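You operate a simulated robot arm through the tools that you are given. There is no shell and no other tool. Be economical: measure what you need, move in short steps, check, and stop when the job is done.

You are at the controls of a simulated two-armed robot. One attempt, no reset.

## Task
Give 2 doses to flask 6 and one to flask 8, then start both at heat 1.

The check looks at the end state, three seconds after you hand in, the way a careful person would. Anything else that was tipped, shoved, dropped, spilled or broken makes it a failure.

## Robot
Two 7-joint arms with fingered hands on one trunk, on a base that drives. Base frame: it is fixed to the floor where the robot stands at the start and does not move with it; the origin is under the middle of the robot, x ahead of it, y to its left, z up; the surface under the hand at the start is at about z = 800. Units: mm, degrees, N and s.
The left shoulder is at the start at [30, 119, 1094], the right one opposite. With the tool pointing down near the work surface each hand reaches from about 100 to 760 mm from the robot's upright axis, wherever it stands, measured 20 degrees to its own side. Places, roughly: white switch [500, -100, 900]. Payload 3.8 kg a hand.
Tool frame (each hand has its own): the origin (TCP) lies between the finger pads and is the grasp point; the fingertips stand 25 mm ahead of it; z points along the fingers, y is the line along which they close. Largest opening 88 mm; the body of the gripper starts 29 mm behind the TCP. The gripper is a hand of 4 fingers: y runs from the thumb to the fingers, the wrist lies at [-13, -106, -174] in the tool frame.
Orientation is told as [roll, pitch, yaw] about the base's x, y, z axes, in that order, counted from this pose: with the fingers straight down and the wrist toward the robot, the tool's x, y and z point along [0, 1, 0], [1, 0, 0] and [0, 0, -1] of the base frame.

## Interface
- The arms move only by the tool jog_arm. It takes "left_commands", "right_commands" or both (then of equal length, played together; a hand with none holds still); each is a list of rows, each an object of numbers (a shift or turn left out is 0): "x", "y", "z": the shift along the base's x, y, z in mm; "wx", "wy", "wz": the turn, a rotation vector about the base's x, y, z in degrees. In form: [{"x": .., "y": .., "z": .., "wx": .., "wy": .., "wz": ..}, ...]. A call has 1 to 12 rows; each row is the pose to reach, as a shift and turn from the pose commanded when the call began. A row lasts 0.2 s, in which the tool goes at most 50 mm and 8.6 degrees; a call with a longer step from one row to the next is refused whole. Where a pose cannot be reached the arm comes as near as it can. A force on the tool above 90 N (or 10 N above the force at the start of the call, whichever is more), or a blocked arm, ends the call early, and 0.2 s more pass. In this call time passes only in rows, and 0.2 s behind the last. It gives the time, the measured TCP pose, the force on the tool (base axes), the opening and the grip force at its end, in the units of the frame above (readings bear some noise), with the torque about the TCP (base axes, N m) and any sound that the robot's microphone picked up.
- Cameras (640 x 400 px; columns grow to the right, rows downward): "scene" is now at [58.4, -1.1, 1638.1]; the picture's right is [-0.01, -1.00, 0.00], its down [-0.83, 0.01, -0.55] and it looks along [0.55, -0.01, -0.83] (base axes); focal length 257 px, centre (320, 200). "left" rides on the left gripper at [-64, -83, -98] in its tool frame; the picture's right is [-0.62, -0.37, 0.69], its down [0.71, -0.63, 0.30] and it looks along [0.32, 0.68, 0.65] (tool axes); focal length 265 px, centre (320, 200). "right" rides on the right gripper at [64, -83, -98] in its tool frame; the picture's right is [-0.62, 0.37, -0.69], its down [-0.71, -0.63, 0.30] and it looks along [-0.32, 0.68, 0.65] (tool axes); focal length 265 px, centre (320, 200). There is no depth. A picture from a camera that has moved, and an enlarged one, comes with that camera's place and axes in the base frame and with its lens. The place of the scene camera against the robot may be out by one fixed shift of up to 12 mm in any direction.
- get_image(camera): a new picture of that camera. It takes no simulated time.
- move_column(by): slides the trunk up (or, below 0, down) by that many mm; the arms and the scene camera ride with it, the base frame stays. It gives what a move gives, with no picture.
- roll_base(legs): drives the robot by 1 to 6 legs, each [ahead, left, turn to the left] in mm, mm and degrees, along the robot's own axes; the way and the turn of a leg run together, so that a leg with both is an arc; at most 1500 mm and 180 degrees a leg. The arms and the cameras ride along, it lands a little off, and it stops where it bumps. It gives what a move gives.
- curl_fingers(index, middle, ring, thumb_bend, thumb_turn, hand): sets how far each is bent, from 0 (flat) to 1 (curled in); at 0.3 the hand is open as for a grip, at 0.7 the pads meet at the TCP. One left out holds its place. A second passes; each finger stops where it meets its share of the squeeze, and holds until it gets a number again. It is the only way to open and close the hand. It gives what a move gives, with no picture; readings hold the bend of each and the force on the fingers (four entries, about 0 where the hand has none), thumb and palm. thumb_turn goes from beside the hand (0) to across from the fingers (1), as for a grip.
- aim_head(pan, tilt): turns the head with the scene camera to pan (to the left, within 120 degrees either way) and tilt (down, from -29 to 69), counted from straight ahead of the robot. It gives what a move gives.
- enlarge(camera, box): a new picture of the part [left, top, right, bottom] of that camera's present view, enlarged. It takes no simulated time.
- job_done(): hands the job in; it is judged then, once.

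Work in short steps. Places have to be worked out from the pictures, the camera data and where the tool is seen: move nearer, look again, correct. Check each grasp and each placing, and mend what went wrong. You have 120 turns and 92 pictures in all, those below and enlarged ones among them. Open the grippers and draw the arms clear of the work before you hand the job in, unless the task says otherwise; then end with one line.

The tools are called after ">>>" as name(argument=value, ...) on one line, values as JSON. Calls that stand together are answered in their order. jog_arm: Moves the arms, as the interface text tells. Its arguments: {"type":"object","properties":{"left_commands":{"type":"array"},"right_commands":{"type":"array"}},"required":[]} The other tools are called the same way: move_column (by) slides the trunk up or down; curl_fingers (index, middle, ring, thumb_bend, thumb_turn, hand) moves the fingers one by one; roll_base (legs) drives the base; aim_head (pan, tilt) turns the head that bears the scene camera; get_image (camera) takes a picture; enlarge (camera, box) takes an enlarged picture of a part of a camera's view; job_done () hands the job in.

At the start:

```text
time_s: 0.0
left_eef_pos: [547.5, 233.1, 1125.6]
left_orientation: [-0.1, 0.0, 0.0]
left_force: [-1.0, -1.1, 0.4]
left_torque: [-0.01, 0.01, 0.02]
left_finger_gap: 87.5
left_grasp_force: 0.1
left_shape: jaw
left_bend: [0.3, 0.3, 0.3, 0.3, 0.98]
left_finger forces: [0.0, 0.1, 0.0, 0.0, 0.1, 0.0]
right_eef_pos: [592.2, -158.4, 1091.6]
right_orientation: [0.0, 0.0, 0.0]
right_force: [-0.1, -0.5, 0.2]
right_torque: [0.01, -0.02, -0.01]
right_finger_gap: 87.4
right_grasp_force: 0.0
right_shape: jaw
right_bend: [0.3, 0.3, 0.3, 0.3, 0.98]
right_finger forces: [0.1, 0.0, 0.0, 0.1, 0.1, 0.0]
trunk travel left (down, up): [-250.0, 340.0]
robot x, y, heading: [-0.2, -2.5, 0.2]
head pan, tilt: [-0.7, 56.4]
```

scene: 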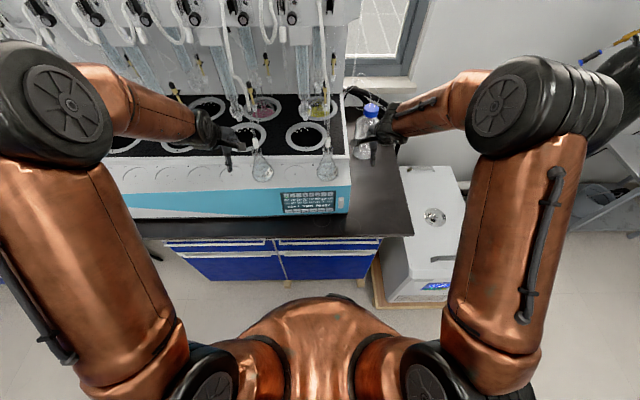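
right: 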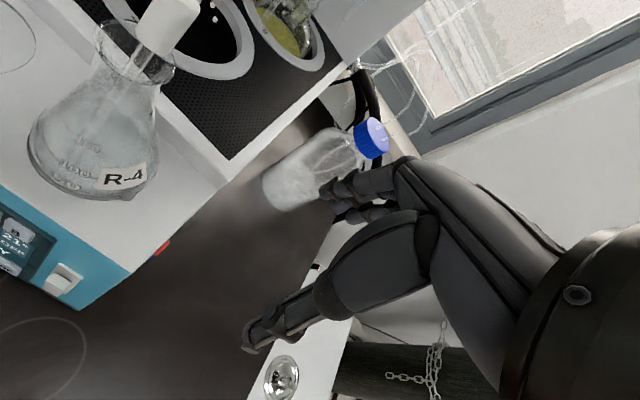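
left: 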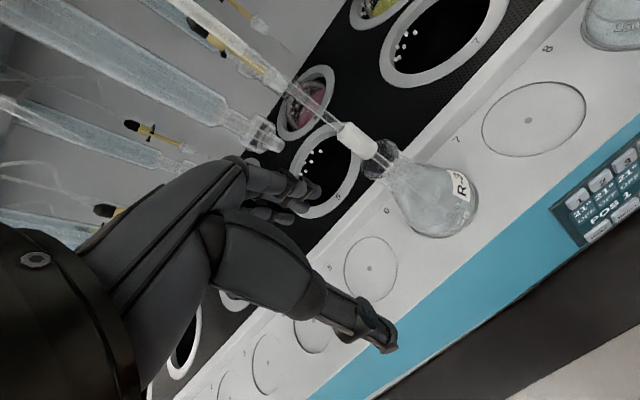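

I start with closer views of the apparatus to understand the dosing and heat controls.

>>> enlarge(camera="scene", box=[200, 60, 360, 220])

>>> enlarge(camera="scene", box=[0, 0, 380, 200])

>>> enlarge(camera="left", box=[340, 0, 640, 260])

>>> enlarge(camera="right", box=[0, 0, 320, 320])

```text
2.50 times, centred on (280, 140) of scene
camera zoom: at [58.4, -1.1, 1638.1], right [-0.01, -1.0, 0.0], down [-0.83, 0.01, -0.55], along [0.55, -0.01, -0.83], focal length 642 px, centre (420, 350)
```

zoom: 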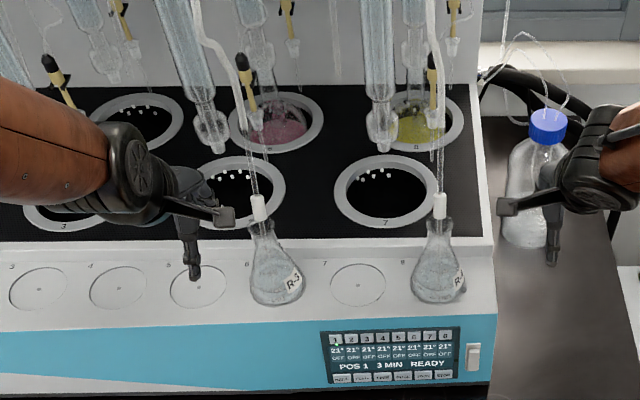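

```text
1.68 times, centred on (190, 100) of scene
camera zoom: at [58.4, -1.1, 1638.1], right [-0.01, -1.0, 0.0], down [-0.83, 0.01, -0.55], along [0.55, -0.01, -0.83], focal length 432 px, centre (539, 368)
```

zoom: 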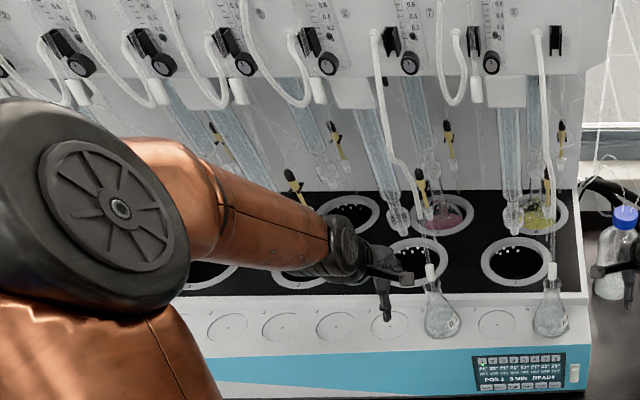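

```text
1.54 times, centred on (490, 130) of left
camera zoom: at [464.8, 168.5, 1223.8], right [-0.37, -0.62, -0.69], down [-0.63, 0.71, -0.3], along [0.68, 0.32, -0.65], focal length 408 px, centre (58, 308)
```

zoom: 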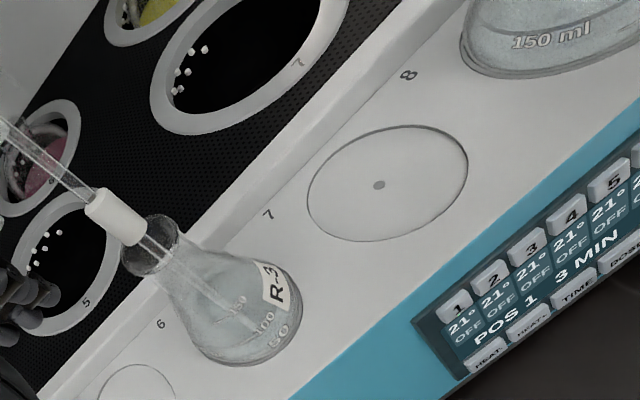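

```text
1.25 times, centred on (160, 160) of right
camera zoom: at [510.5, -94.0, 1188.5], right [0.37, -0.62, 0.69], down [-0.63, -0.71, -0.3], along [0.68, -0.32, -0.65], focal length 332 px, centre (520, 250)
```

zoom: 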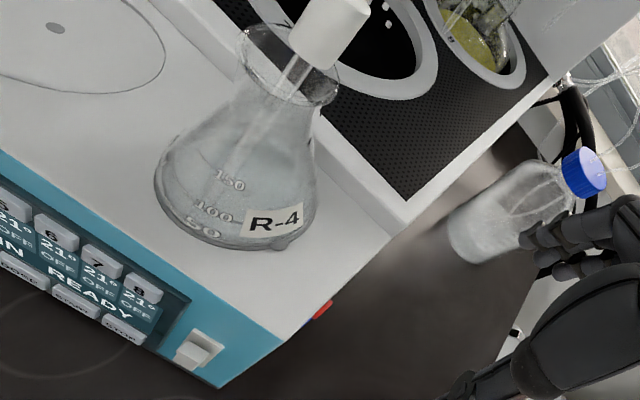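

Panel buttons 1–8 and HEAT/TIME/DOSE/START/STOP are on the teal front. I zoom the panel for exact layout.

>>> enlarge(camera="scene", box=[276, 184, 352, 220])

>>> enlarge(camera="left", box=[540, 130, 640, 250])

>>> enlarge(camera="right", box=[0, 190, 140, 320])

```text
8.42 times, centred on (314, 202) of scene
camera zoom: at [58.4, -1.1, 1638.1], right [-0.01, -1.0, 0.0], down [-0.83, 0.01, -0.55], along [0.55, -0.01, -0.83], focal length 2162 px, centre (370, 183)
```

zoom: 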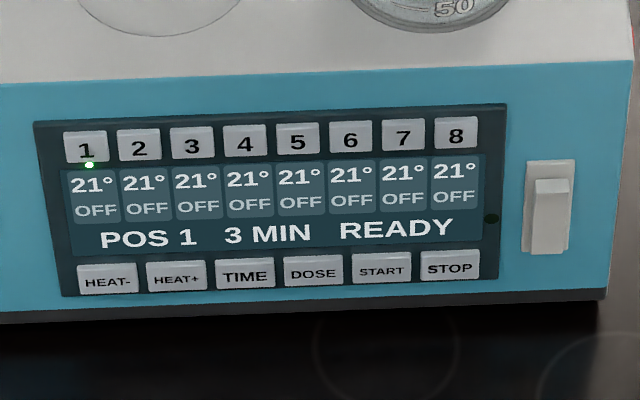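

```text
3.33 times, centred on (590, 190) of left
camera zoom: at [464.8, 168.5, 1223.8], right [-0.37, -0.62, -0.69], down [-0.63, 0.71, -0.3], along [0.68, 0.32, -0.65], focal length 885 px, centre (-580, 233)
```

zoom: 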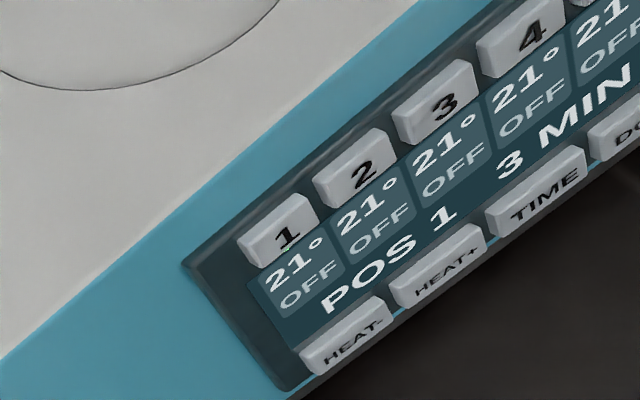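

```text
3.08 times, centred on (70, 255) of right
camera zoom: at [510.5, -94.0, 1188.5], right [0.37, -0.62, 0.69], down [-0.63, -0.71, -0.3], along [0.68, -0.32, -0.65], focal length 817 px, centre (1089, 31)
```

zoom: 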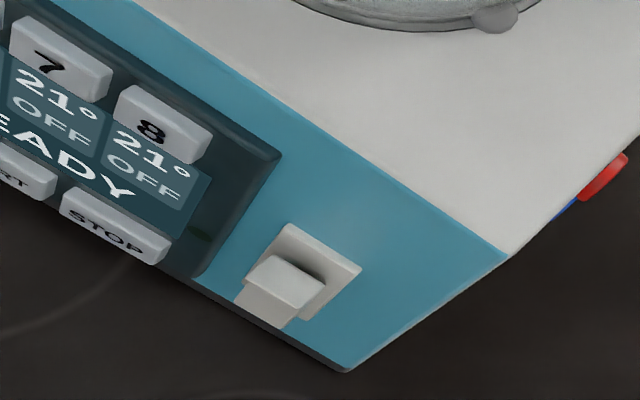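

Triangulating scene and right views: button 8 ≈ (540, −43, 945), STOP ≈ (524, −43, 876), so the panel leans back ~13°, with top-row pitch ≈ 21 mm. I draw both hands back from the apparatus and shape the right hand for index pointing.

>>> jog_arm(right_commands=[{"x": -40}, {"x": -80}, {"x": -120}, {"x": -160}, {"x": -200}], left_commands=[{"x": -40}, {"x": -80}, {"x": -120}, {"x": -160}, {"x": -200}])

>>> curl_fingers(hand="right", index=0, middle=1, ring=1, thumb_bend=1, thumb_turn=0.5)

>>> get_image(camera="scene")

>>> get_image(camera="right")

```text
time_s: 1.2
left_eef_pos: [360.3, 238.2, 1129.5]
left_orientation: [0.0, 0.0, -0.2]
left_force: [0.4, 0.1, 0.9]
left_torque: [0.01, -0.04, 0.02]
left_finger_gap: 87.5
left_grasp_force: 0.1
left_shape: jaw
left_bend: [0.3, 0.3, 0.3, 0.3, 0.98]
left_finger forces: [0.0, 0.0, 0.0, 0.0, 0.0, 0.1]
left hand out of reach, approached as far as the arm can: row 5
right_eef_pos: [392.6, -159.6, 1091.9]
right_orientation: [0.0, 0.0, 0.1]
right_force: [0.4, -0.3, 0.2]
right_torque: [-0.01, -0.01, 0.0]
right_finger_gap: 87.6
right_grasp_force: 0.0
right_shape: jaw
right_bend: [0.3, 0.3, 0.3, 0.3, 0.98]
right_finger forces: [0.0, 0.0, 0.0, 0.0, 0.0, 0.1]
trunk travel left (down, up): [-250.0, 340.0]
robot x, y, heading: [-1.4, 3.1, 0.1]
head pan, tilt: [-0.7, 56.4]
```

```text
time_s: 2.2
left_eef_pos: [361.8, 239.3, 1128.6]
left_orientation: [0.0, 0.0, 0.0]
left_force: [0.0, 0.5, 0.2]
left_torque: [0.0, 0.02, -0.02]
left_finger_gap: 87.6
left_grasp_force: 0.0
left_shape: jaw
left_bend: [0.3, 0.3, 0.3, 0.3, 0.98]
left_finger forces: [0.0, 0.1, 0.0, 0.0, 0.1, 0.0]
right_eef_pos: [394.2, -159.7, 1090.7]
right_orientation: [0.0, 0.0, 0.0]
right_force: [0.0, 0.4, -0.1]
right_torque: [0.0, -0.01, 0.0]
right_finger_gap: 38.6
right_grasp_force: 0.1
right_shape: fingers
right_bend: [0.0, 1.0, 1.0, 1.0, 0.51]
right_finger forces: [0.0, 0.1, 0.1, 0.0, 0.0, 0.0]
trunk travel left (down, up): [-250.0, 340.0]
robot x, y, heading: [1.7, -1.3, -0.2]
head pan, tilt: [-0.7, 56.4]
```

```text
81 pictures are left
camera scene: at [58.1, -1.0, 1638.1], right [-0.01, -1.0, 0.0], down [-0.83, 0.01, -0.55], along [0.55, -0.01, -0.83], focal length 257 px, centre (320, 200)
```

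scene: 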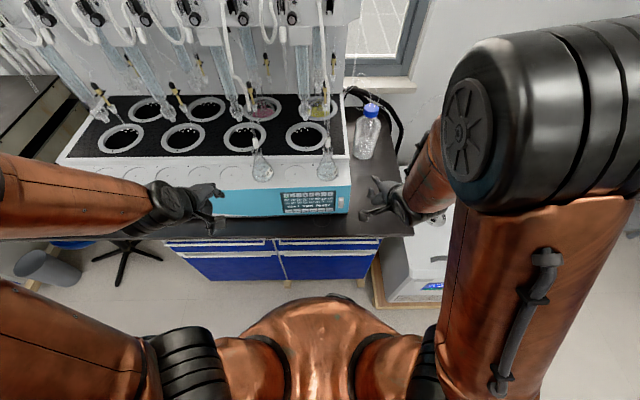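

```text
80 pictures are left
camera right: at [311.8, -94.5, 1187.9], right [0.37, -0.62, 0.69], down [-0.63, -0.71, -0.3], along [0.68, -0.32, -0.65], focal length 265 px, centre (320, 200)
```

right: 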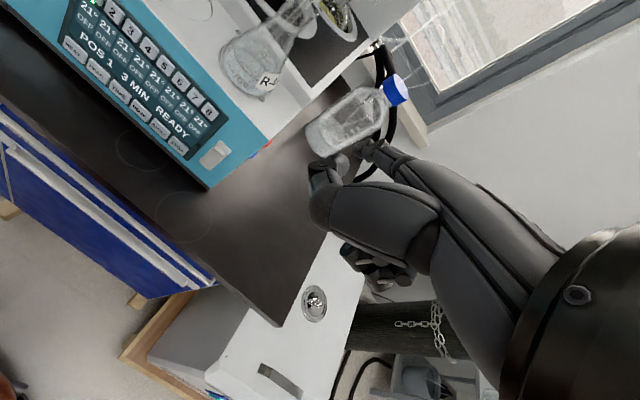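

Index is out flat, others curled. I now begin turning the right hand toward pointing forward with its closing line horizontal (rotation about (−1,−1,1)), in free space.

>>> jog_arm(right_commands=[{"wx": -4.9, "wy": -4.9, "wz": 4.9, "x": -5}, {"wx": -9.8, "wy": -9.8, "wz": 9.8, "x": -10}, {"wx": -14.7, "wy": -14.7, "wz": 14.7, "x": -15}, {"wx": -19.6, "wy": -19.6, "wz": 19.6, "x": -20}, {"wx": -24.5, "wy": -24.5, "wz": 24.5, "x": -20}, {"wx": -29.4, "wy": -29.4, "wz": 29.4, "x": -20}, {"wx": -34.3, "wy": -34.3, "wz": 34.3, "x": -20}])

>>> jog_arm(right_commands=[{"wx": -4.9, "wy": -4.9, "wz": 4.9}, {"wx": -9.8, "wy": -9.8, "wz": 9.8}, {"wx": -14.7, "wy": -14.7, "wz": 14.7}, {"wx": -19.6, "wy": -19.6, "wz": 19.6}, {"wx": -24.5, "wy": -24.5, "wz": 24.5}, {"wx": -29.4, "wy": -29.4, "wz": 29.4}, {"wx": -34.3, "wy": -34.3, "wz": 34.3}])

>>> get_image(camera="scene")

>>> get_image(camera="right")

```text
time_s: 3.8
left_eef_pos: [362.7, 238.5, 1129.3]
left_orientation: [0.1, 0.2, -0.1]
left_force: [0.1, -0.7, 0.4]
left_torque: [-0.02, -0.01, -0.01]
left_finger_gap: 87.6
left_grasp_force: 0.2
left_shape: jaw
left_bend: [0.3, 0.3, 0.3, 0.3, 0.98]
left_finger forces: [0.1, 0.0, 0.0, 0.1, 0.1, 0.0]
right_eef_pos: [445.2, -170.4, 1069.1]
right_orientation: [-44.6, -19.4, 44.6]
right_force: [0.4, -0.7, -0.5]
right_torque: [0.0, 0.03, -0.02]
right_finger_gap: 38.7
right_grasp_force: 0.0
right_shape: fingers
right_bend: [0.0, 1.0, 1.0, 1.0, 0.51]
right_finger forces: [0.0, 0.0, 0.0, 0.0, 0.0, 0.1]
right hand out of reach, approached as far as the arm can: row 1, 2, 3, 4, 5, 6, 7
trunk travel left (down, up): [-250.0, 340.0]
robot x, y, heading: [1.7, -2.8, -0.2]
head pan, tilt: [-0.7, 56.4]
```

```text
time_s: 5.4
left_eef_pos: [362.9, 239.3, 1128.3]
left_orientation: [0.0, 0.2, 0.0]
left_force: [-1.0, 0.1, 0.3]
left_torque: [0.02, 0.0, 0.02]
left_finger_gap: 87.7
left_grasp_force: 0.1
left_shape: jaw
left_bend: [0.3, 0.3, 0.3, 0.3, 0.98]
left_finger forces: [0.0, 0.0, 0.0, 0.1, 0.1, 0.0]
right_eef_pos: [446.9, -167.9, 1066.7]
right_orientation: [-89.4, -0.6, 89.4]
right_force: [-0.3, -0.8, 1.1]
right_torque: [-0.01, 0.0, 0.01]
right_finger_gap: 38.6
right_grasp_force: 0.1
right_shape: fingers
right_bend: [0.0, 1.0, 1.0, 1.0, 0.51]
right_finger forces: [0.1, 0.0, 0.0, 0.0, 0.1, 0.0]
trunk travel left (down, up): [-250.0, 340.0]
robot x, y, heading: [0.8, -3.3, -0.0]
head pan, tilt: [-0.7, 56.4]
```

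```text
79 pictures are left
camera scene: at [58.4, -1.9, 1638.1], right [-0.01, -1.0, 0.0], down [-0.83, 0.01, -0.55], along [0.55, -0.01, -0.83], focal length 257 px, centre (320, 200)
```

scene: 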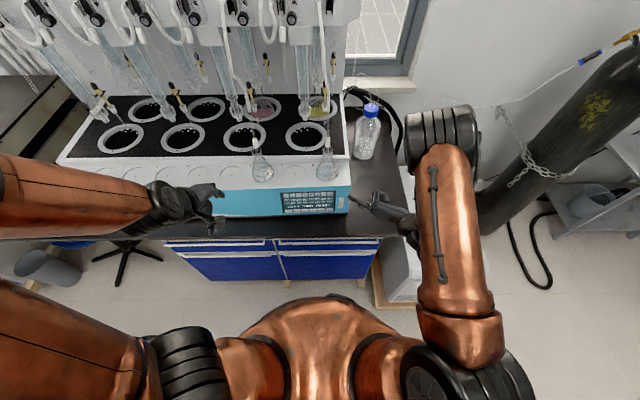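

```text
78 pictures are left
camera right: at [347.2, -248.6, 1002.0], right [-0.68, 0.37, 0.63], down [0.3, -0.64, 0.7], along [0.66, 0.67, 0.32], focal length 265 px, centre (320, 200)
```

right: 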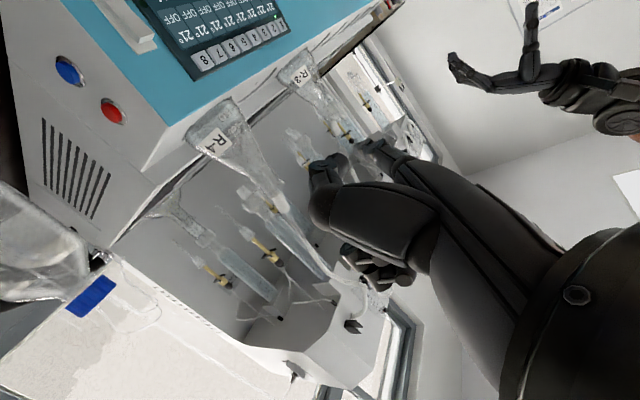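

The hand points forward now. I zoom in on the index tip in both cameras to locate it.

>>> enlarge(camera="scene", box=[270, 160, 430, 260])

>>> enlarge(camera="right", box=[290, 110, 450, 310])

```text
4.00 times, centred on (350, 210) of scene
camera zoom: at [58.4, -1.9, 1638.1], right [-0.01, -1.0, 0.0], down [-0.83, 0.01, -0.55], along [0.55, -0.01, -0.83], focal length 1027 px, centre (200, 160)
```

zoom: 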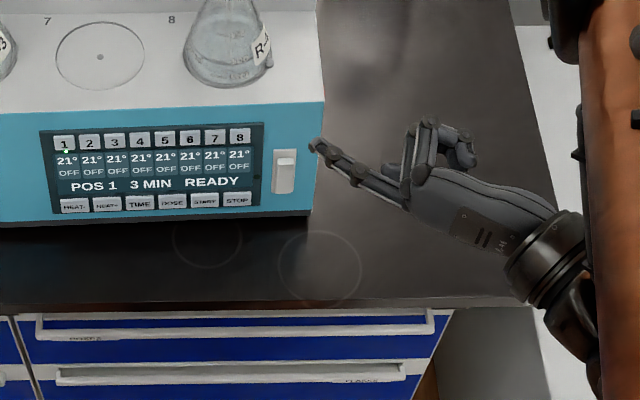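

```text
2.00 times, centred on (370, 210) of right
camera zoom: at [347.2, -248.6, 1002.0], right [-0.68, 0.37, 0.63], down [0.3, -0.64, 0.7], along [0.66, 0.67, 0.32], focal length 531 px, centre (220, 180)
```

zoom: 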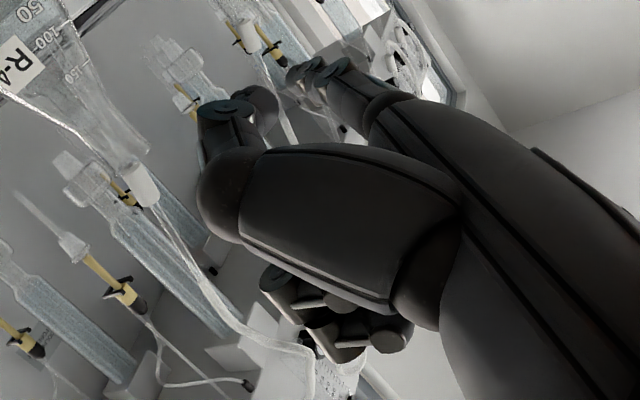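

Index tip is about 80 mm along tool y from the TCP, and the finger points ~50° left of forward. I back the base 150 mm for elbow room, then yaw the hand −50° so the index points at the panel.

>>> roll_base(legs=[[-150, 0, 0]])

>>> jog_arm(right_commands=[{"wz": -8.4}, {"wz": -16.8}, {"wz": -25.2}, {"wz": -33.6}, {"wz": -42}, {"wz": -50}])

>>> get_image(camera="scene")

```text
time_s: 6.8
left_eef_pos: [210.9, 240.1, 1129.6]
left_orientation: [0.0, 0.1, 0.0]
left_force: [-0.5, -0.2, -0.5]
left_torque: [0.02, -0.03, 0.01]
left_finger_gap: 87.5
left_grasp_force: 0.0
left_shape: jaw
left_bend: [0.3, 0.3, 0.3, 0.3, 0.98]
left_finger forces: [0.0, 0.0, 0.0, 0.1, 0.0, 0.1]
right_eef_pos: [295.5, -166.8, 1066.6]
right_orientation: [-89.4, -0.8, 89.4]
right_force: [0.4, 0.4, -0.5]
right_torque: [-0.01, 0.0, 0.01]
right_finger_gap: 38.6
right_grasp_force: 0.1
right_shape: fingers
right_bend: [0.0, 1.0, 1.0, 1.0, 0.51]
right_finger forces: [0.0, 0.1, 0.0, 0.0, 0.0, 0.0]
trunk travel left (down, up): [-250.0, 340.0]
robot x, y, heading: [-149.5, -2.4, 0.1]
head pan, tilt: [-0.7, 56.4]
```

```text
time_s: 8.2
left_eef_pos: [212.9, 240.5, 1129.4]
left_orientation: [0.0, 0.1, 0.0]
left_force: [0.1, -0.2, -0.2]
left_torque: [-0.01, 0.01, -0.04]
left_finger_gap: 88.0
left_grasp_force: 0.0
left_shape: jaw
left_bend: [0.3, 0.3, 0.3, 0.3, 0.98]
left_finger forces: [0.1, 0.1, 0.0, 0.0, 0.0, 0.1]
right_eef_pos: [297.3, -166.8, 1067.2]
right_orientation: [-89.3, -0.7, 39.2]
right_force: [0.1, 0.1, -1.0]
right_torque: [0.0, -0.01, -0.04]
right_finger_gap: 38.8
right_grasp_force: 0.0
right_shape: fingers
right_bend: [0.0, 1.0, 1.0, 1.0, 0.51]
right_finger forces: [0.1, 0.0, 0.0, 0.0, 0.1, 0.0]
trunk travel left (down, up): [-250.0, 340.0]
robot x, y, heading: [-147.3, -1.0, 0.1]
head pan, tilt: [-0.7, 56.4]
```

```text
75 pictures are left
camera scene: at [-90.9, -0.5, 1638.1], right [-0.01, -1.0, 0.0], down [-0.83, 0.01, -0.55], along [0.55, -0.01, -0.83], focal length 257 px, centre (320, 200)
```

scene: 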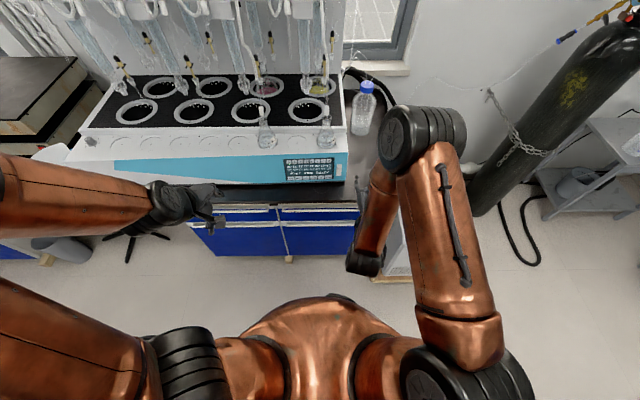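

The elbow is swung forward and folded; more standoff will straighten the arm. I back the base another 200 mm and extend the arm forward/down with checks.

>>> roll_base(legs=[[-200, 0, 0]])

>>> jog_arm(right_commands=[{"x": 40, "y": 10, "z": -10}, {"x": 80, "y": 20, "z": -20}, {"x": 120, "y": 30, "z": -30}, {"x": 160, "y": 40, "z": -40}, {"x": 200, "y": 50, "z": -50}, {"x": 200, "y": 55, "z": -80}])

>>> get_image(camera="scene")

```text
time_s: 9.8
left_eef_pos: [8.2, 240.5, 1128.6]
left_orientation: [0.0, 0.1, 0.1]
left_force: [-0.1, 0.8, -0.2]
left_torque: [0.01, -0.03, 0.0]
left_finger_gap: 87.6
left_grasp_force: 0.1
left_shape: jaw
left_bend: [0.3, 0.3, 0.3, 0.3, 0.98]
left_finger forces: [0.0, 0.0, 0.0, 0.0, 0.0, 0.1]
right_eef_pos: [95.0, -167.6, 1067.6]
right_orientation: [-89.3, -0.7, 39.4]
right_force: [0.2, 0.3, 0.0]
right_torque: [-0.03, -0.04, 0.03]
right_finger_gap: 38.5
right_grasp_force: 0.1
right_shape: fingers
right_bend: [0.0, 1.0, 1.0, 1.0, 0.51]
right_finger forces: [0.1, 0.0, 0.1, 0.0, 0.0, 0.1]
trunk travel left (down, up): [-250.0, 340.0]
robot x, y, heading: [-355.3, -1.1, 0.2]
head pan, tilt: [-0.7, 56.4]
```

```text
time_s: 11.2
left_eef_pos: [9.6, 238.9, 1128.1]
left_orientation: [-0.1, 0.1, 0.0]
left_force: [0.1, 1.6, -0.5]
left_torque: [0.02, 0.03, 0.02]
left_finger_gap: 87.8
left_grasp_force: 0.0
left_shape: jaw
left_bend: [0.3, 0.3, 0.3, 0.3, 0.98]
left_finger forces: [0.0, 0.1, 0.0, 0.0, 0.0, 0.1]
right_eef_pos: [296.5, -112.2, 987.5]
right_orientation: [-89.4, -0.7, 39.5]
right_force: [0.2, 0.5, -0.4]
right_torque: [-0.01, -0.02, 0.02]
right_finger_gap: 38.6
right_grasp_force: 0.2
right_shape: fingers
right_bend: [0.0, 1.0, 1.0, 1.0, 0.51]
right_finger forces: [0.0, 0.0, 0.1, 0.1, 0.0, 0.0]
trunk travel left (down, up): [-250.0, 340.0]
robot x, y, heading: [-352.4, -2.2, 0.4]
head pan, tilt: [-0.7, 56.4]
```

```text
74 pictures are left
camera scene: at [-293.3, -1.1, 1638.1], right [-0.01, -1.0, 0.0], down [-0.83, 0.01, -0.55], along [0.55, -0.01, -0.83], focal length 257 px, centre (320, 200)
```

scene: 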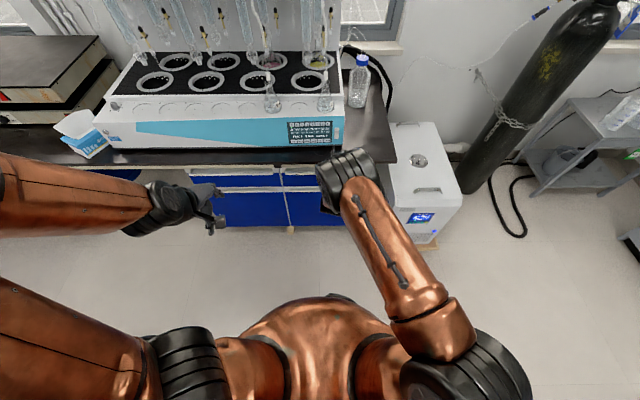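

The elbow now hides the hand from the scene camera. Shifting the base 250 mm left will put the hand on the robot's right, so the camera can see past the arm.

>>> roll_base(legs=[[0, 250, 0]])

>>> jog_arm(right_commands=[{"y": -50}, {"y": -100}, {"y": -150}, {"y": -200}, {"y": -240}])

>>> aim_head(pan=-20, tilt=45)

>>> get_image(camera="scene")

```text
time_s: 13.0
left_eef_pos: [12.2, 486.8, 1127.8]
left_orientation: [0.0, 0.1, -0.1]
left_force: [0.3, -0.1, -0.3]
left_torque: [-0.03, 0.03, -0.02]
left_finger_gap: 87.8
left_grasp_force: 0.2
left_shape: jaw
left_bend: [0.3, 0.3, 0.3, 0.3, 0.98]
left_finger forces: [0.0, 0.1, 0.0, 0.0, 0.0, 0.0]
right_eef_pos: [294.3, 133.7, 987.6]
right_orientation: [-89.4, -0.5, 39.0]
right_force: [0.3, 0.0, 0.5]
right_torque: [0.03, 0.03, -0.02]
right_finger_gap: 38.8
right_grasp_force: 0.0
right_shape: fingers
right_bend: [0.0, 1.0, 1.0, 1.0, 0.51]
right_finger forces: [0.0, 0.1, 0.1, 0.1, 0.0, 0.0]
trunk travel left (down, up): [-250.0, 340.0]
robot x, y, heading: [-353.5, 244.4, -0.1]
head pan, tilt: [-0.7, 56.4]
```

```text
time_s: 14.2
left_eef_pos: [10.7, 484.8, 1129.1]
left_orientation: [0.0, 0.1, -0.3]
left_force: [-0.2, -0.2, 0.2]
left_torque: [-0.01, 0.02, 0.0]
left_finger_gap: 87.8
left_grasp_force: 0.1
left_shape: jaw
left_bend: [0.3, 0.3, 0.3, 0.3, 0.98]
left_finger forces: [0.0, 0.1, 0.0, 0.0, 0.0, 0.0]
right_eef_pos: [296.2, -110.1, 986.1]
right_orientation: [-89.3, -0.7, 39.0]
right_force: [0.4, -0.1, -0.5]
right_torque: [-0.02, 0.01, -0.02]
right_finger_gap: 38.7
right_grasp_force: 0.2
right_shape: fingers
right_bend: [0.0, 1.0, 1.0, 1.0, 0.51]
right_finger forces: [0.0, 0.1, 0.0, 0.0, 0.0, 0.0]
trunk travel left (down, up): [-250.0, 340.0]
robot x, y, heading: [-350.7, 247.9, 0.1]
head pan, tilt: [-0.7, 56.4]
```

```text
time_s: 15.0
left_eef_pos: [11.2, 485.7, 1129.1]
left_orientation: [0.0, 0.1, -0.1]
left_force: [-1.0, 0.0, 0.2]
left_torque: [-0.01, 0.05, 0.03]
left_finger_gap: 87.8
left_grasp_force: 0.1
left_shape: jaw
left_bend: [0.3, 0.3, 0.3, 0.3, 0.98]
left_finger forces: [0.0, 0.0, 0.0, 0.0, 0.0, 0.0]
right_eef_pos: [294.9, -107.1, 986.8]
right_orientation: [-89.4, -0.7, 39.0]
right_force: [-0.1, 0.0, -0.5]
right_torque: [0.01, -0.05, -0.01]
right_finger_gap: 38.5
right_grasp_force: 0.0
right_shape: fingers
right_bend: [0.0, 1.0, 1.0, 1.0, 0.51]
right_finger forces: [0.0, 0.0, 0.0, 0.0, 0.0, 0.0]
trunk travel left (down, up): [-250.0, 340.0]
robot x, y, heading: [-352.8, 245.4, -0.3]
head pan, tilt: [-20.0, 45.0]
```

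```text
73 pictures are left
camera scene: at [-287.6, 218.8, 1653.2], right [-0.34, -0.94, 0.0], down [-0.66, 0.24, -0.71], along [0.66, -0.24, -0.71], focal length 257 px, centre (320, 200)
```

scene: 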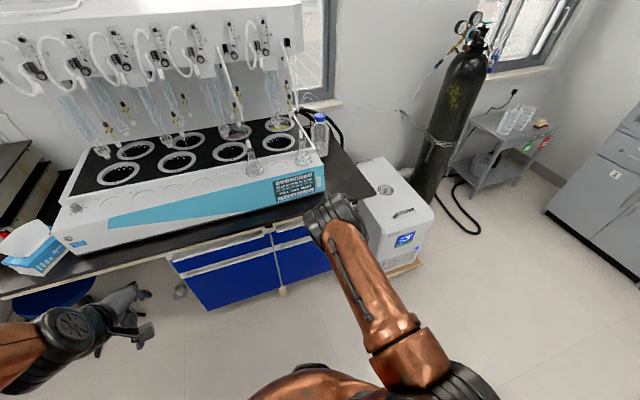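

Panel is visible. I move the hand forward 100 mm and look again.

>>> jog_arm(right_commands=[{"x": 35, "z": -15}, {"x": 70, "z": -30}, {"x": 100, "z": -40}])

>>> enlarge(camera="scene", box=[220, 120, 420, 280])

>>> get_image(camera="right")

```text
time_s: 15.8
left_eef_pos: [10.4, 484.7, 1128.7]
left_orientation: [0.0, 0.0, -0.2]
left_force: [-0.5, 0.4, -0.2]
left_torque: [0.0, -0.02, -0.03]
left_finger_gap: 87.5
left_grasp_force: 0.1
left_shape: jaw
left_bend: [0.3, 0.3, 0.3, 0.3, 0.98]
left_finger forces: [0.0, 0.1, 0.0, 0.1, 0.0, 0.0]
right_eef_pos: [396.4, -108.7, 948.6]
right_orientation: [-89.3, -0.6, 39.1]
right_force: [-0.4, -0.1, -0.5]
right_torque: [-0.02, 0.0, -0.01]
right_finger_gap: 38.7
right_grasp_force: 0.0
right_shape: fingers
right_bend: [0.0, 1.0, 1.0, 1.0, 0.51]
right_finger forces: [0.0, 0.0, 0.0, 0.0, 0.0, 0.0]
trunk travel left (down, up): [-250.0, 340.0]
robot x, y, heading: [-350.4, 249.8, -0.3]
head pan, tilt: [-20.0, 45.0]
```

```text
2.50 times, centred on (320, 200) of scene
camera zoom: at [-287.1, 218.0, 1653.2], right [-0.34, -0.94, 0.0], down [-0.66, 0.24, -0.71], along [0.66, -0.24, -0.71], focal length 642 px, centre (320, 200)
```

zoom: 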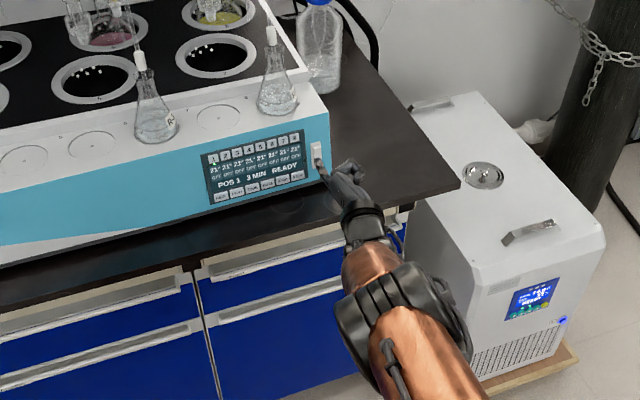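

```text
71 pictures are left
camera right: at [270.2, -83.0, 883.5], right [-0.15, 0.76, 0.63], down [-0.3, -0.65, 0.7], along [0.94, -0.08, 0.32], focal length 265 px, centre (320, 200)
```

right: 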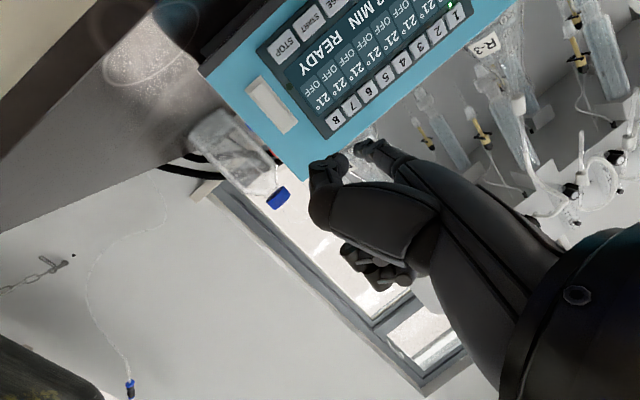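

Now the finger is visible beside the switch. I zoom closer to fix the tip and the buttons with this camera pose.

>>> enlarge(camera="scene", box=[280, 165, 345, 205])

>>> enlarge(camera="right", box=[240, 60, 440, 220])

```text
9.85 times, centred on (312, 185) of scene
camera zoom: at [-287.1, 218.0, 1653.2], right [-0.34, -0.94, 0.0], down [-0.66, 0.24, -0.71], along [0.66, -0.24, -0.71], focal length 2528 px, centre (394, 348)
```

zoom: 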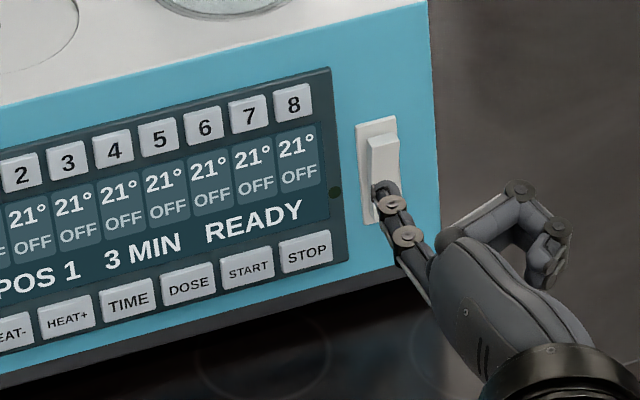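

```text
2.50 times, centred on (340, 140) of right
camera zoom: at [270.2, -83.0, 883.5], right [-0.15, 0.76, 0.63], down [-0.3, -0.65, 0.7], along [0.94, -0.08, 0.32], focal length 664 px, centre (270, 350)
```

zoom: 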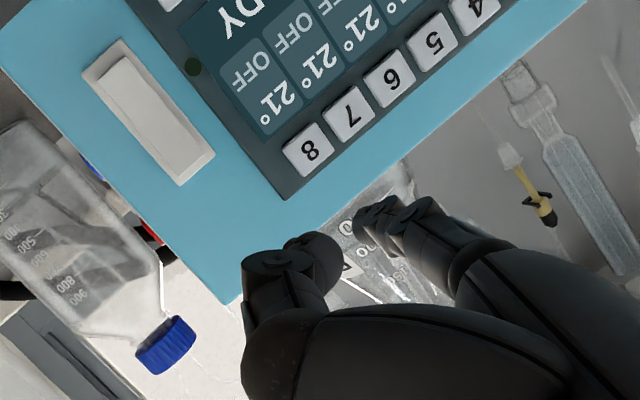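

Using the arm camera's two views (the scene camera seems shifted by ~11 mm): button 8 ≈ (543, −39, 922), fingertip ≈ (462, −50, 936). I turn the hand 10° clockwise so the curled fingers lag further behind the tip, and bring the tip in front of button 8.

>>> jog_arm(right_commands=[{"x": 12, "y": 8, "z": -4, "wz": -5}, {"x": 24, "y": 16, "z": -8, "wz": -10}, {"x": 36, "y": 23, "z": -12, "wz": -10}])

>>> enlarge(camera="scene", box=[270, 165, 335, 205])

>>> enlarge(camera="right", box=[240, 60, 440, 220])

```text
time_s: 16.6
left_eef_pos: [11.9, 485.9, 1129.1]
left_orientation: [0.1, 0.1, -0.3]
left_force: [-0.9, -0.4, 0.4]
left_torque: [0.01, 0.0, 0.02]
left_finger_gap: 87.5
left_grasp_force: 0.1
left_shape: jaw
left_bend: [0.3, 0.3, 0.3, 0.3, 0.98]
left_finger forces: [0.0, 0.1, 0.1, 0.0, 0.0, 0.0]
right_eef_pos: [410.5, -88.0, 955.8]
right_orientation: [-89.3, -0.5, 29.1]
right_force: [0.4, -0.3, 0.0]
right_torque: [-0.01, 0.02, 0.01]
right_finger_gap: 38.9
right_grasp_force: 0.1
right_shape: fingers
right_bend: [0.0, 1.0, 1.0, 1.0, 0.51]
right_finger forces: [0.0, 0.0, 0.0, 0.1, 0.1, 0.1]
right hand out of reach, approached as far as the arm can: row 2, 3
trunk travel left (down, up): [-250.0, 340.0]
robot x, y, heading: [-352.3, 246.3, -0.1]
head pan, tilt: [-20.0, 45.0]
```

```text
9.85 times, centred on (302, 185) of scene
camera zoom: at [-287.5, 219.2, 1653.3], right [-0.34, -0.94, 0.0], down [-0.66, 0.24, -0.71], along [0.66, -0.24, -0.71], focal length 2528 px, centre (492, 348)
```

zoom: 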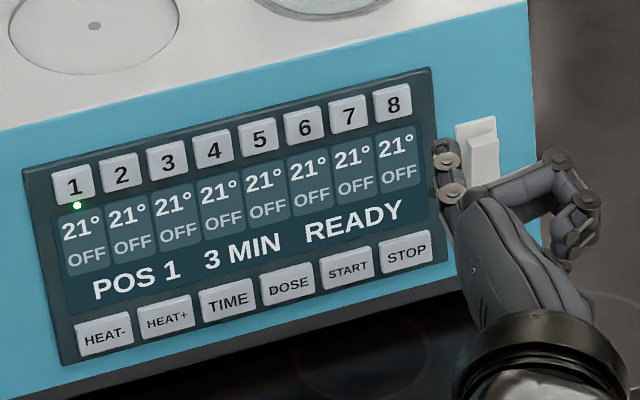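

```text
2.50 times, centred on (340, 140) of right
camera zoom: at [291.2, -41.2, 891.0], right [-0.02, 0.77, 0.63], down [-0.4, -0.58, 0.7], along [0.91, -0.24, 0.32], focal length 664 px, centre (270, 350)
```

zoom: 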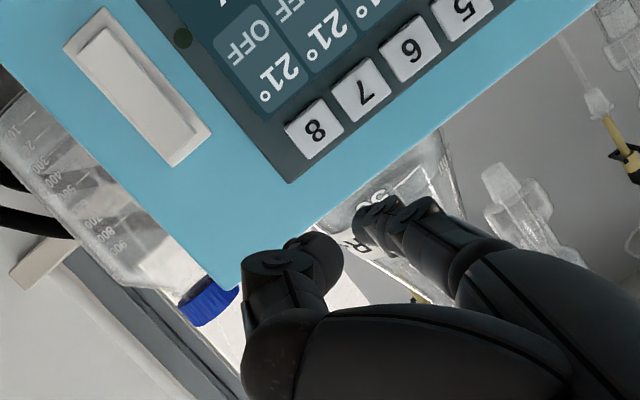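

The arm is at its reach limit. I retract the hand 100 mm and drive the base 100 mm ahead.

>>> jog_arm(right_commands=[{"x": -40}, {"x": -80}, {"x": -120}])

>>> roll_base(legs=[[100, 0, 0]])

>>> jog_arm(right_commands=[{"x": 2}])

```text
time_s: 17.4
left_eef_pos: [10.8, 486.0, 1129.7]
left_orientation: [0.0, 0.1, -0.2]
left_force: [-0.8, -0.5, -0.5]
left_torque: [0.01, 0.04, 0.01]
left_finger_gap: 87.9
left_grasp_force: 0.1
left_shape: jaw
left_bend: [0.3, 0.3, 0.3, 0.3, 0.98]
left_finger forces: [0.0, 0.0, 0.1, 0.0, 0.1, 0.0]
right_eef_pos: [288.3, -87.8, 955.4]
right_orientation: [-89.4, -0.8, 29.1]
right_force: [-0.3, 0.1, 0.6]
right_torque: [0.0, 0.02, 0.02]
right_finger_gap: 38.4
right_grasp_force: 0.1
right_shape: fingers
right_bend: [0.0, 1.0, 1.0, 1.0, 0.51]
right_finger forces: [0.0, 0.0, 0.0, 0.0, 0.0, 0.0]
trunk travel left (down, up): [-250.0, 340.0]
robot x, y, heading: [-350.3, 245.5, -0.2]
head pan, tilt: [-20.0, 45.0]
```

```text
time_s: 18.6
left_eef_pos: [111.4, 484.4, 1128.4]
left_orientation: [0.0, 0.3, -0.2]
left_force: [-0.4, -0.2, -0.1]
left_torque: [0.01, 0.0, 0.0]
left_finger_gap: 87.9
left_grasp_force: 0.0
left_shape: jaw
left_bend: [0.3, 0.3, 0.3, 0.3, 0.98]
left_finger forces: [0.0, 0.0, 0.1, 0.1, 0.0, 0.0]
right_eef_pos: [391.4, -88.9, 953.3]
right_orientation: [-89.3, -0.6, 29.2]
right_force: [0.3, -0.1, -0.3]
right_torque: [-0.01, 0.02, 0.01]
right_finger_gap: 38.8
right_grasp_force: 0.1
right_shape: fingers
right_bend: [0.0, 1.0, 1.0, 1.0, 0.51]
right_finger forces: [0.1, 0.0, 0.0, 0.1, 0.0, 0.0]
trunk travel left (down, up): [-250.0, 340.0]
robot x, y, heading: [-254.6, 246.9, -0.2]
head pan, tilt: [-20.0, 45.0]
```

```text
time_s: 18.9
left_eef_pos: [110.5, 484.9, 1129.0]
left_orientation: [0.0, 0.1, -0.2]
left_force: [-0.5, -0.2, 0.1]
left_torque: [-0.03, 0.01, -0.01]
left_finger_gap: 87.5
left_grasp_force: 0.0
left_shape: jaw
left_bend: [0.3, 0.3, 0.3, 0.3, 0.98]
left_finger forces: [0.1, 0.1, 0.1, 0.0, 0.0, 0.0]
right_eef_pos: [390.7, -90.3, 953.5]
right_orientation: [-89.3, -0.7, 29.1]
right_force: [-0.8, -0.2, 0.3]
right_torque: [0.02, 0.01, 0.0]
right_finger_gap: 38.5
right_grasp_force: 0.0
right_shape: fingers
right_bend: [0.0, 1.0, 1.0, 1.0, 0.51]
right_finger forces: [0.1, 0.0, 0.1, 0.0, 0.1, 0.0]
trunk travel left (down, up): [-250.0, 340.0]
robot x, y, heading: [-251.7, 245.5, -0.2]
head pan, tilt: [-20.0, 45.0]
```

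Now the tip is ≈ (466, −44, 940). I move to just in front of button 8.

>>> jog_arm(right_commands=[{"x": 25, "y": 3, "z": -9}, {"x": 50, "y": 6, "z": -18}])

>>> get_image(camera="scene")

>>> enlarge(camera="right", box=[240, 60, 440, 220])

```text
time_s: 19.6
left_eef_pos: [111.1, 484.7, 1128.2]
left_orientation: [0.0, 0.1, -0.2]
left_force: [-0.7, -1.1, -0.4]
left_torque: [0.01, 0.01, 0.01]
left_finger_gap: 87.5
left_grasp_force: 0.0
left_shape: jaw
left_bend: [0.3, 0.3, 0.3, 0.3, 0.98]
left_finger forces: [0.0, 0.0, 0.1, 0.1, 0.0, 0.0]
right_eef_pos: [440.6, -83.1, 935.2]
right_orientation: [-89.3, -0.6, 29.1]
right_force: [0.8, 0.3, 0.8]
right_torque: [-0.01, 0.0, -0.04]
right_finger_gap: 38.5
right_grasp_force: 0.0
right_shape: fingers
right_bend: [0.0, 1.0, 1.0, 1.0, 0.51]
right_finger forces: [0.0, 0.0, 0.1, 0.0, 0.0, 0.0]
trunk travel left (down, up): [-250.0, 340.0]
robot x, y, heading: [-257.2, 252.1, -0.1]
head pan, tilt: [-20.0, 45.0]
```

```text
66 pictures are left
camera scene: at [-187.8, 218.1, 1653.2], right [-0.35, -0.94, 0.0], down [-0.66, 0.24, -0.71], along [0.66, -0.24, -0.71], focal length 257 px, centre (320, 200)
```

scene: 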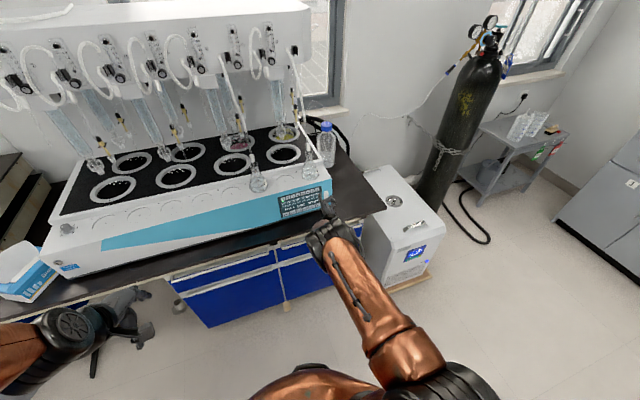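

```text
2.50 times, centred on (340, 140) of right
camera zoom: at [322.2, -35.9, 869.8], right [-0.02, 0.77, 0.63], down [-0.4, -0.58, 0.7], along [0.91, -0.24, 0.32], focal length 664 px, centre (270, 350)
```

zoom: 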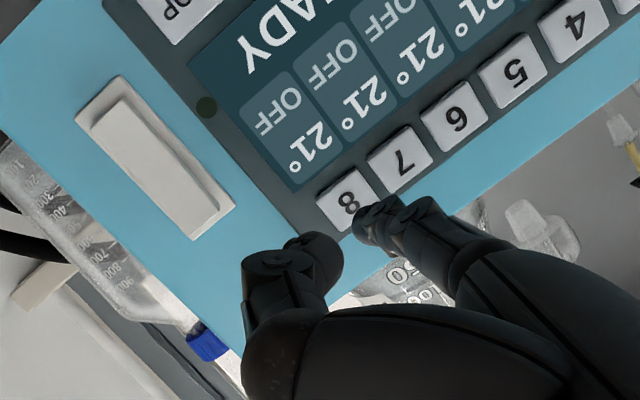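

Button 8 re-triangulates to (543, −40, 923); tip ≈ (516, −36, 923). Zooming the scene view to confirm before pressing.

>>> enlarge(camera="scene", box=[270, 175, 345, 225])

```text
8.00 times, centred on (308, 200) of scene
camera zoom: at [-187.8, 218.1, 1653.2], right [-0.35, -0.94, 0.0], down [-0.66, 0.24, -0.71], along [0.66, -0.24, -0.71], focal length 2054 px, centre (420, 200)
```

zoom: 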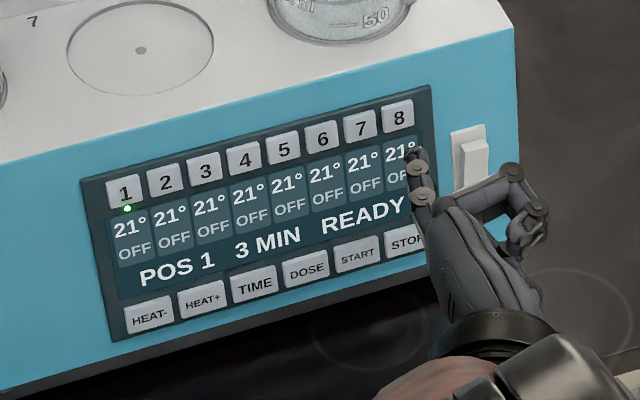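

Geometry agrees: pushing ~27 mm forward lands on 8. I press gently and look for force or click.

>>> jog_arm(right_commands=[{"x": 10, "y": -1}, {"x": 18, "y": -1}, {"x": 22, "y": -1}, {"x": 25, "y": -1}])

>>> enlarge(camera="scene", box=[270, 175, 345, 225])

```text
time_s: 20.6
left_eef_pos: [109.7, 484.5, 1127.6]
left_orientation: [0.1, 0.1, -0.3]
left_force: [0.4, -0.7, -0.2]
left_torque: [0.04, -0.04, 0.03]
left_finger_gap: 87.4
left_grasp_force: 0.1
left_shape: jaw
left_bend: [0.3, 0.3, 0.3, 0.3, 0.98]
left_finger forces: [0.1, 0.1, 0.1, 0.0, 0.0, 0.0]
right_eef_pos: [466.7, -84.2, 935.6]
right_orientation: [-89.3, -0.6, 29.1]
right_force: [0.3, 0.4, -0.3]
right_torque: [-0.03, 0.01, 0.0]
right_finger_gap: 38.6
right_grasp_force: 0.1
right_shape: fingers
right_bend: [0.0, 1.0, 1.0, 1.0, 0.51]
right_finger forces: [0.0, 0.1, 0.0, 0.1, 0.1, 0.0]
trunk travel left (down, up): [-250.0, 340.0]
robot x, y, heading: [-250.9, 245.9, -0.2]
head pan, tilt: [-20.0, 45.0]
```

```text
8.00 times, centred on (308, 200) of scene
camera zoom: at [-188.3, 218.4, 1653.3], right [-0.35, -0.94, 0.0], down [-0.66, 0.24, -0.71], along [0.66, -0.24, -0.71], focal length 2054 px, centre (420, 200)
```

zoom: 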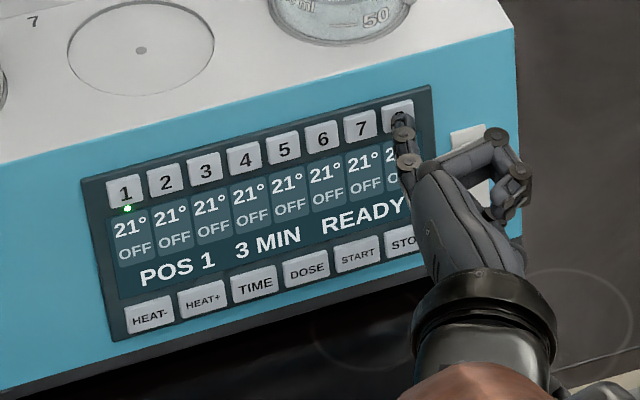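

On the button visually but no contact yet. I push a few mm more.

>>> jog_arm(right_commands=[{"x": 2}, {"x": 4}, {"x": 6}])

>>> enlarge(camera="scene", box=[270, 175, 345, 225])

```text
time_s: 21.4
left_eef_pos: [109.3, 484.4, 1128.8]
left_orientation: [-0.1, 0.2, -0.2]
left_force: [-0.4, -0.7, -0.5]
left_torque: [-0.02, 0.01, -0.01]
left_finger_gap: 88.0
left_grasp_force: 0.1
left_shape: jaw
left_bend: [0.3, 0.3, 0.3, 0.3, 0.98]
left_finger forces: [0.0, 0.0, 0.0, 0.0, 0.0, 0.0]
right_eef_pos: [470.1, -84.5, 935.0]
right_orientation: [-89.3, -0.6, 29.1]
right_force: [-7.4, 1.6, 0.8]
right_torque: [0.01, 0.09, 0.45]
right_finger_gap: 38.6
right_grasp_force: 3.1
right_shape: fingers
right_bend: [0.0, 1.0, 1.0, 1.0, 0.51]
right_finger forces: [7.2, 0.0, 0.0, 0.1, 0.0, 0.0]
trunk travel left (down, up): [-250.0, 340.0]
robot x, y, heading: [-251.3, 243.6, 0.1]
head pan, tilt: [-20.0, 45.0]
heard: click
```

```text
8.00 times, centred on (308, 200) of scene
camera zoom: at [-189.9, 218.7, 1653.3], right [-0.35, -0.94, 0.0], down [-0.66, 0.24, -0.71], along [0.66, -0.24, -0.71], focal length 2054 px, centre (420, 200)
```

zoom: 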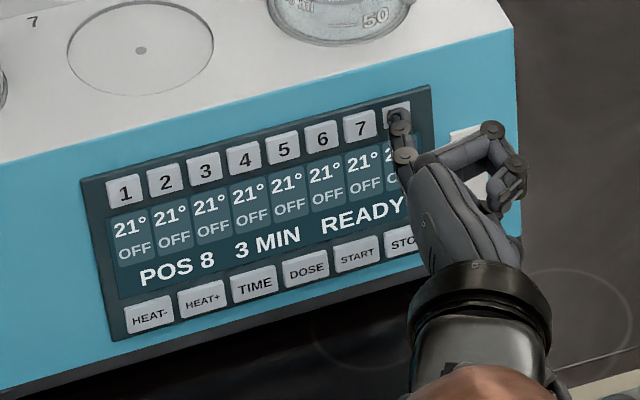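

Clicked: POS 8 selected. Next DOSE, estimated (531, +20, 844). I retract, pitch the finger 15° down (keeps the hand off the bench), and move in front of DOSE.

>>> jog_arm(right_commands=[{"x": -20}, {"x": -40}, {"x": -40, "y": 20, "z": -20, "wy": 5}, {"x": -40, "y": 40, "z": -40, "wy": 10}, {"x": -40, "y": 59, "z": -60, "wy": 15}])

>>> enlarge(camera="scene", box=[260, 175, 335, 225])

>>> get_image(camera="right")

```text
time_s: 22.6
left_eef_pos: [110.0, 484.6, 1129.4]
left_orientation: [0.1, 0.1, -0.3]
left_force: [-0.3, 0.0, -0.5]
left_torque: [-0.01, 0.04, -0.02]
left_finger_gap: 87.8
left_grasp_force: 0.1
left_shape: jaw
left_bend: [0.3, 0.3, 0.3, 0.3, 0.98]
left_finger forces: [0.0, 0.1, 0.0, 0.0, 0.0, 0.0]
right_eef_pos: [432.6, -23.4, 874.1]
right_orientation: [-81.8, 12.5, 29.8]
right_force: [-0.5, -0.6, -0.3]
right_torque: [0.01, 0.01, 0.05]
right_finger_gap: 38.6
right_grasp_force: 0.1
right_shape: fingers
right_bend: [0.0, 1.0, 1.0, 1.0, 0.51]
right_finger forces: [0.0, 0.0, 0.0, 0.1, 0.0, 0.0]
trunk travel left (down, up): [-250.0, 340.0]
robot x, y, heading: [-254.2, 246.6, -0.1]
head pan, tilt: [-20.0, 45.0]
```

```text
8.00 times, centred on (298, 200) of scene
camera zoom: at [-188.1, 218.9, 1653.3], right [-0.35, -0.94, 0.0], down [-0.66, 0.24, -0.71], along [0.66, -0.24, -0.71], focal length 2054 px, centre (500, 200)
```

zoom: 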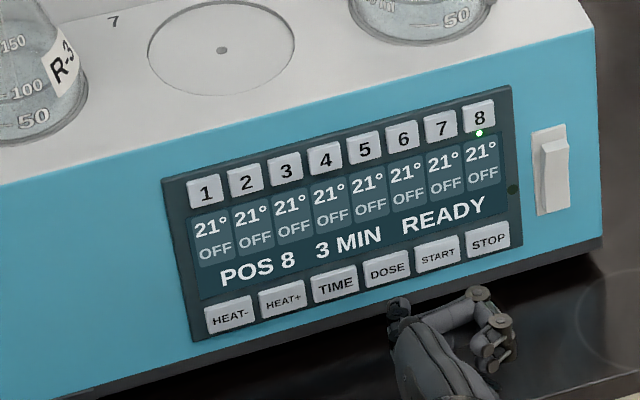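

```text
60 pictures are left
camera right: at [301.6, 23.0, 842.5], right [0.15, 0.77, 0.62], down [-0.21, -0.58, 0.78], along [0.97, -0.24, 0.08], focal length 265 px, centre (320, 200)
```

right: 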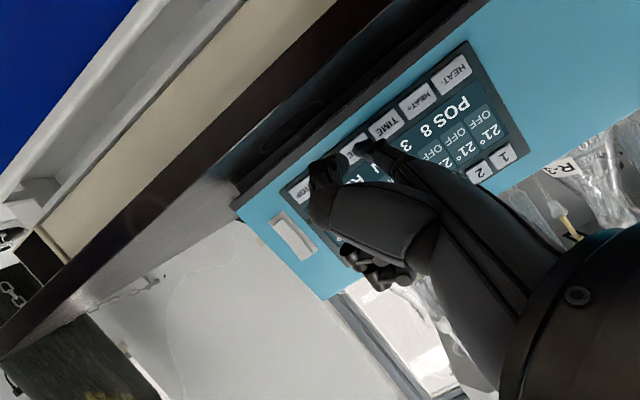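

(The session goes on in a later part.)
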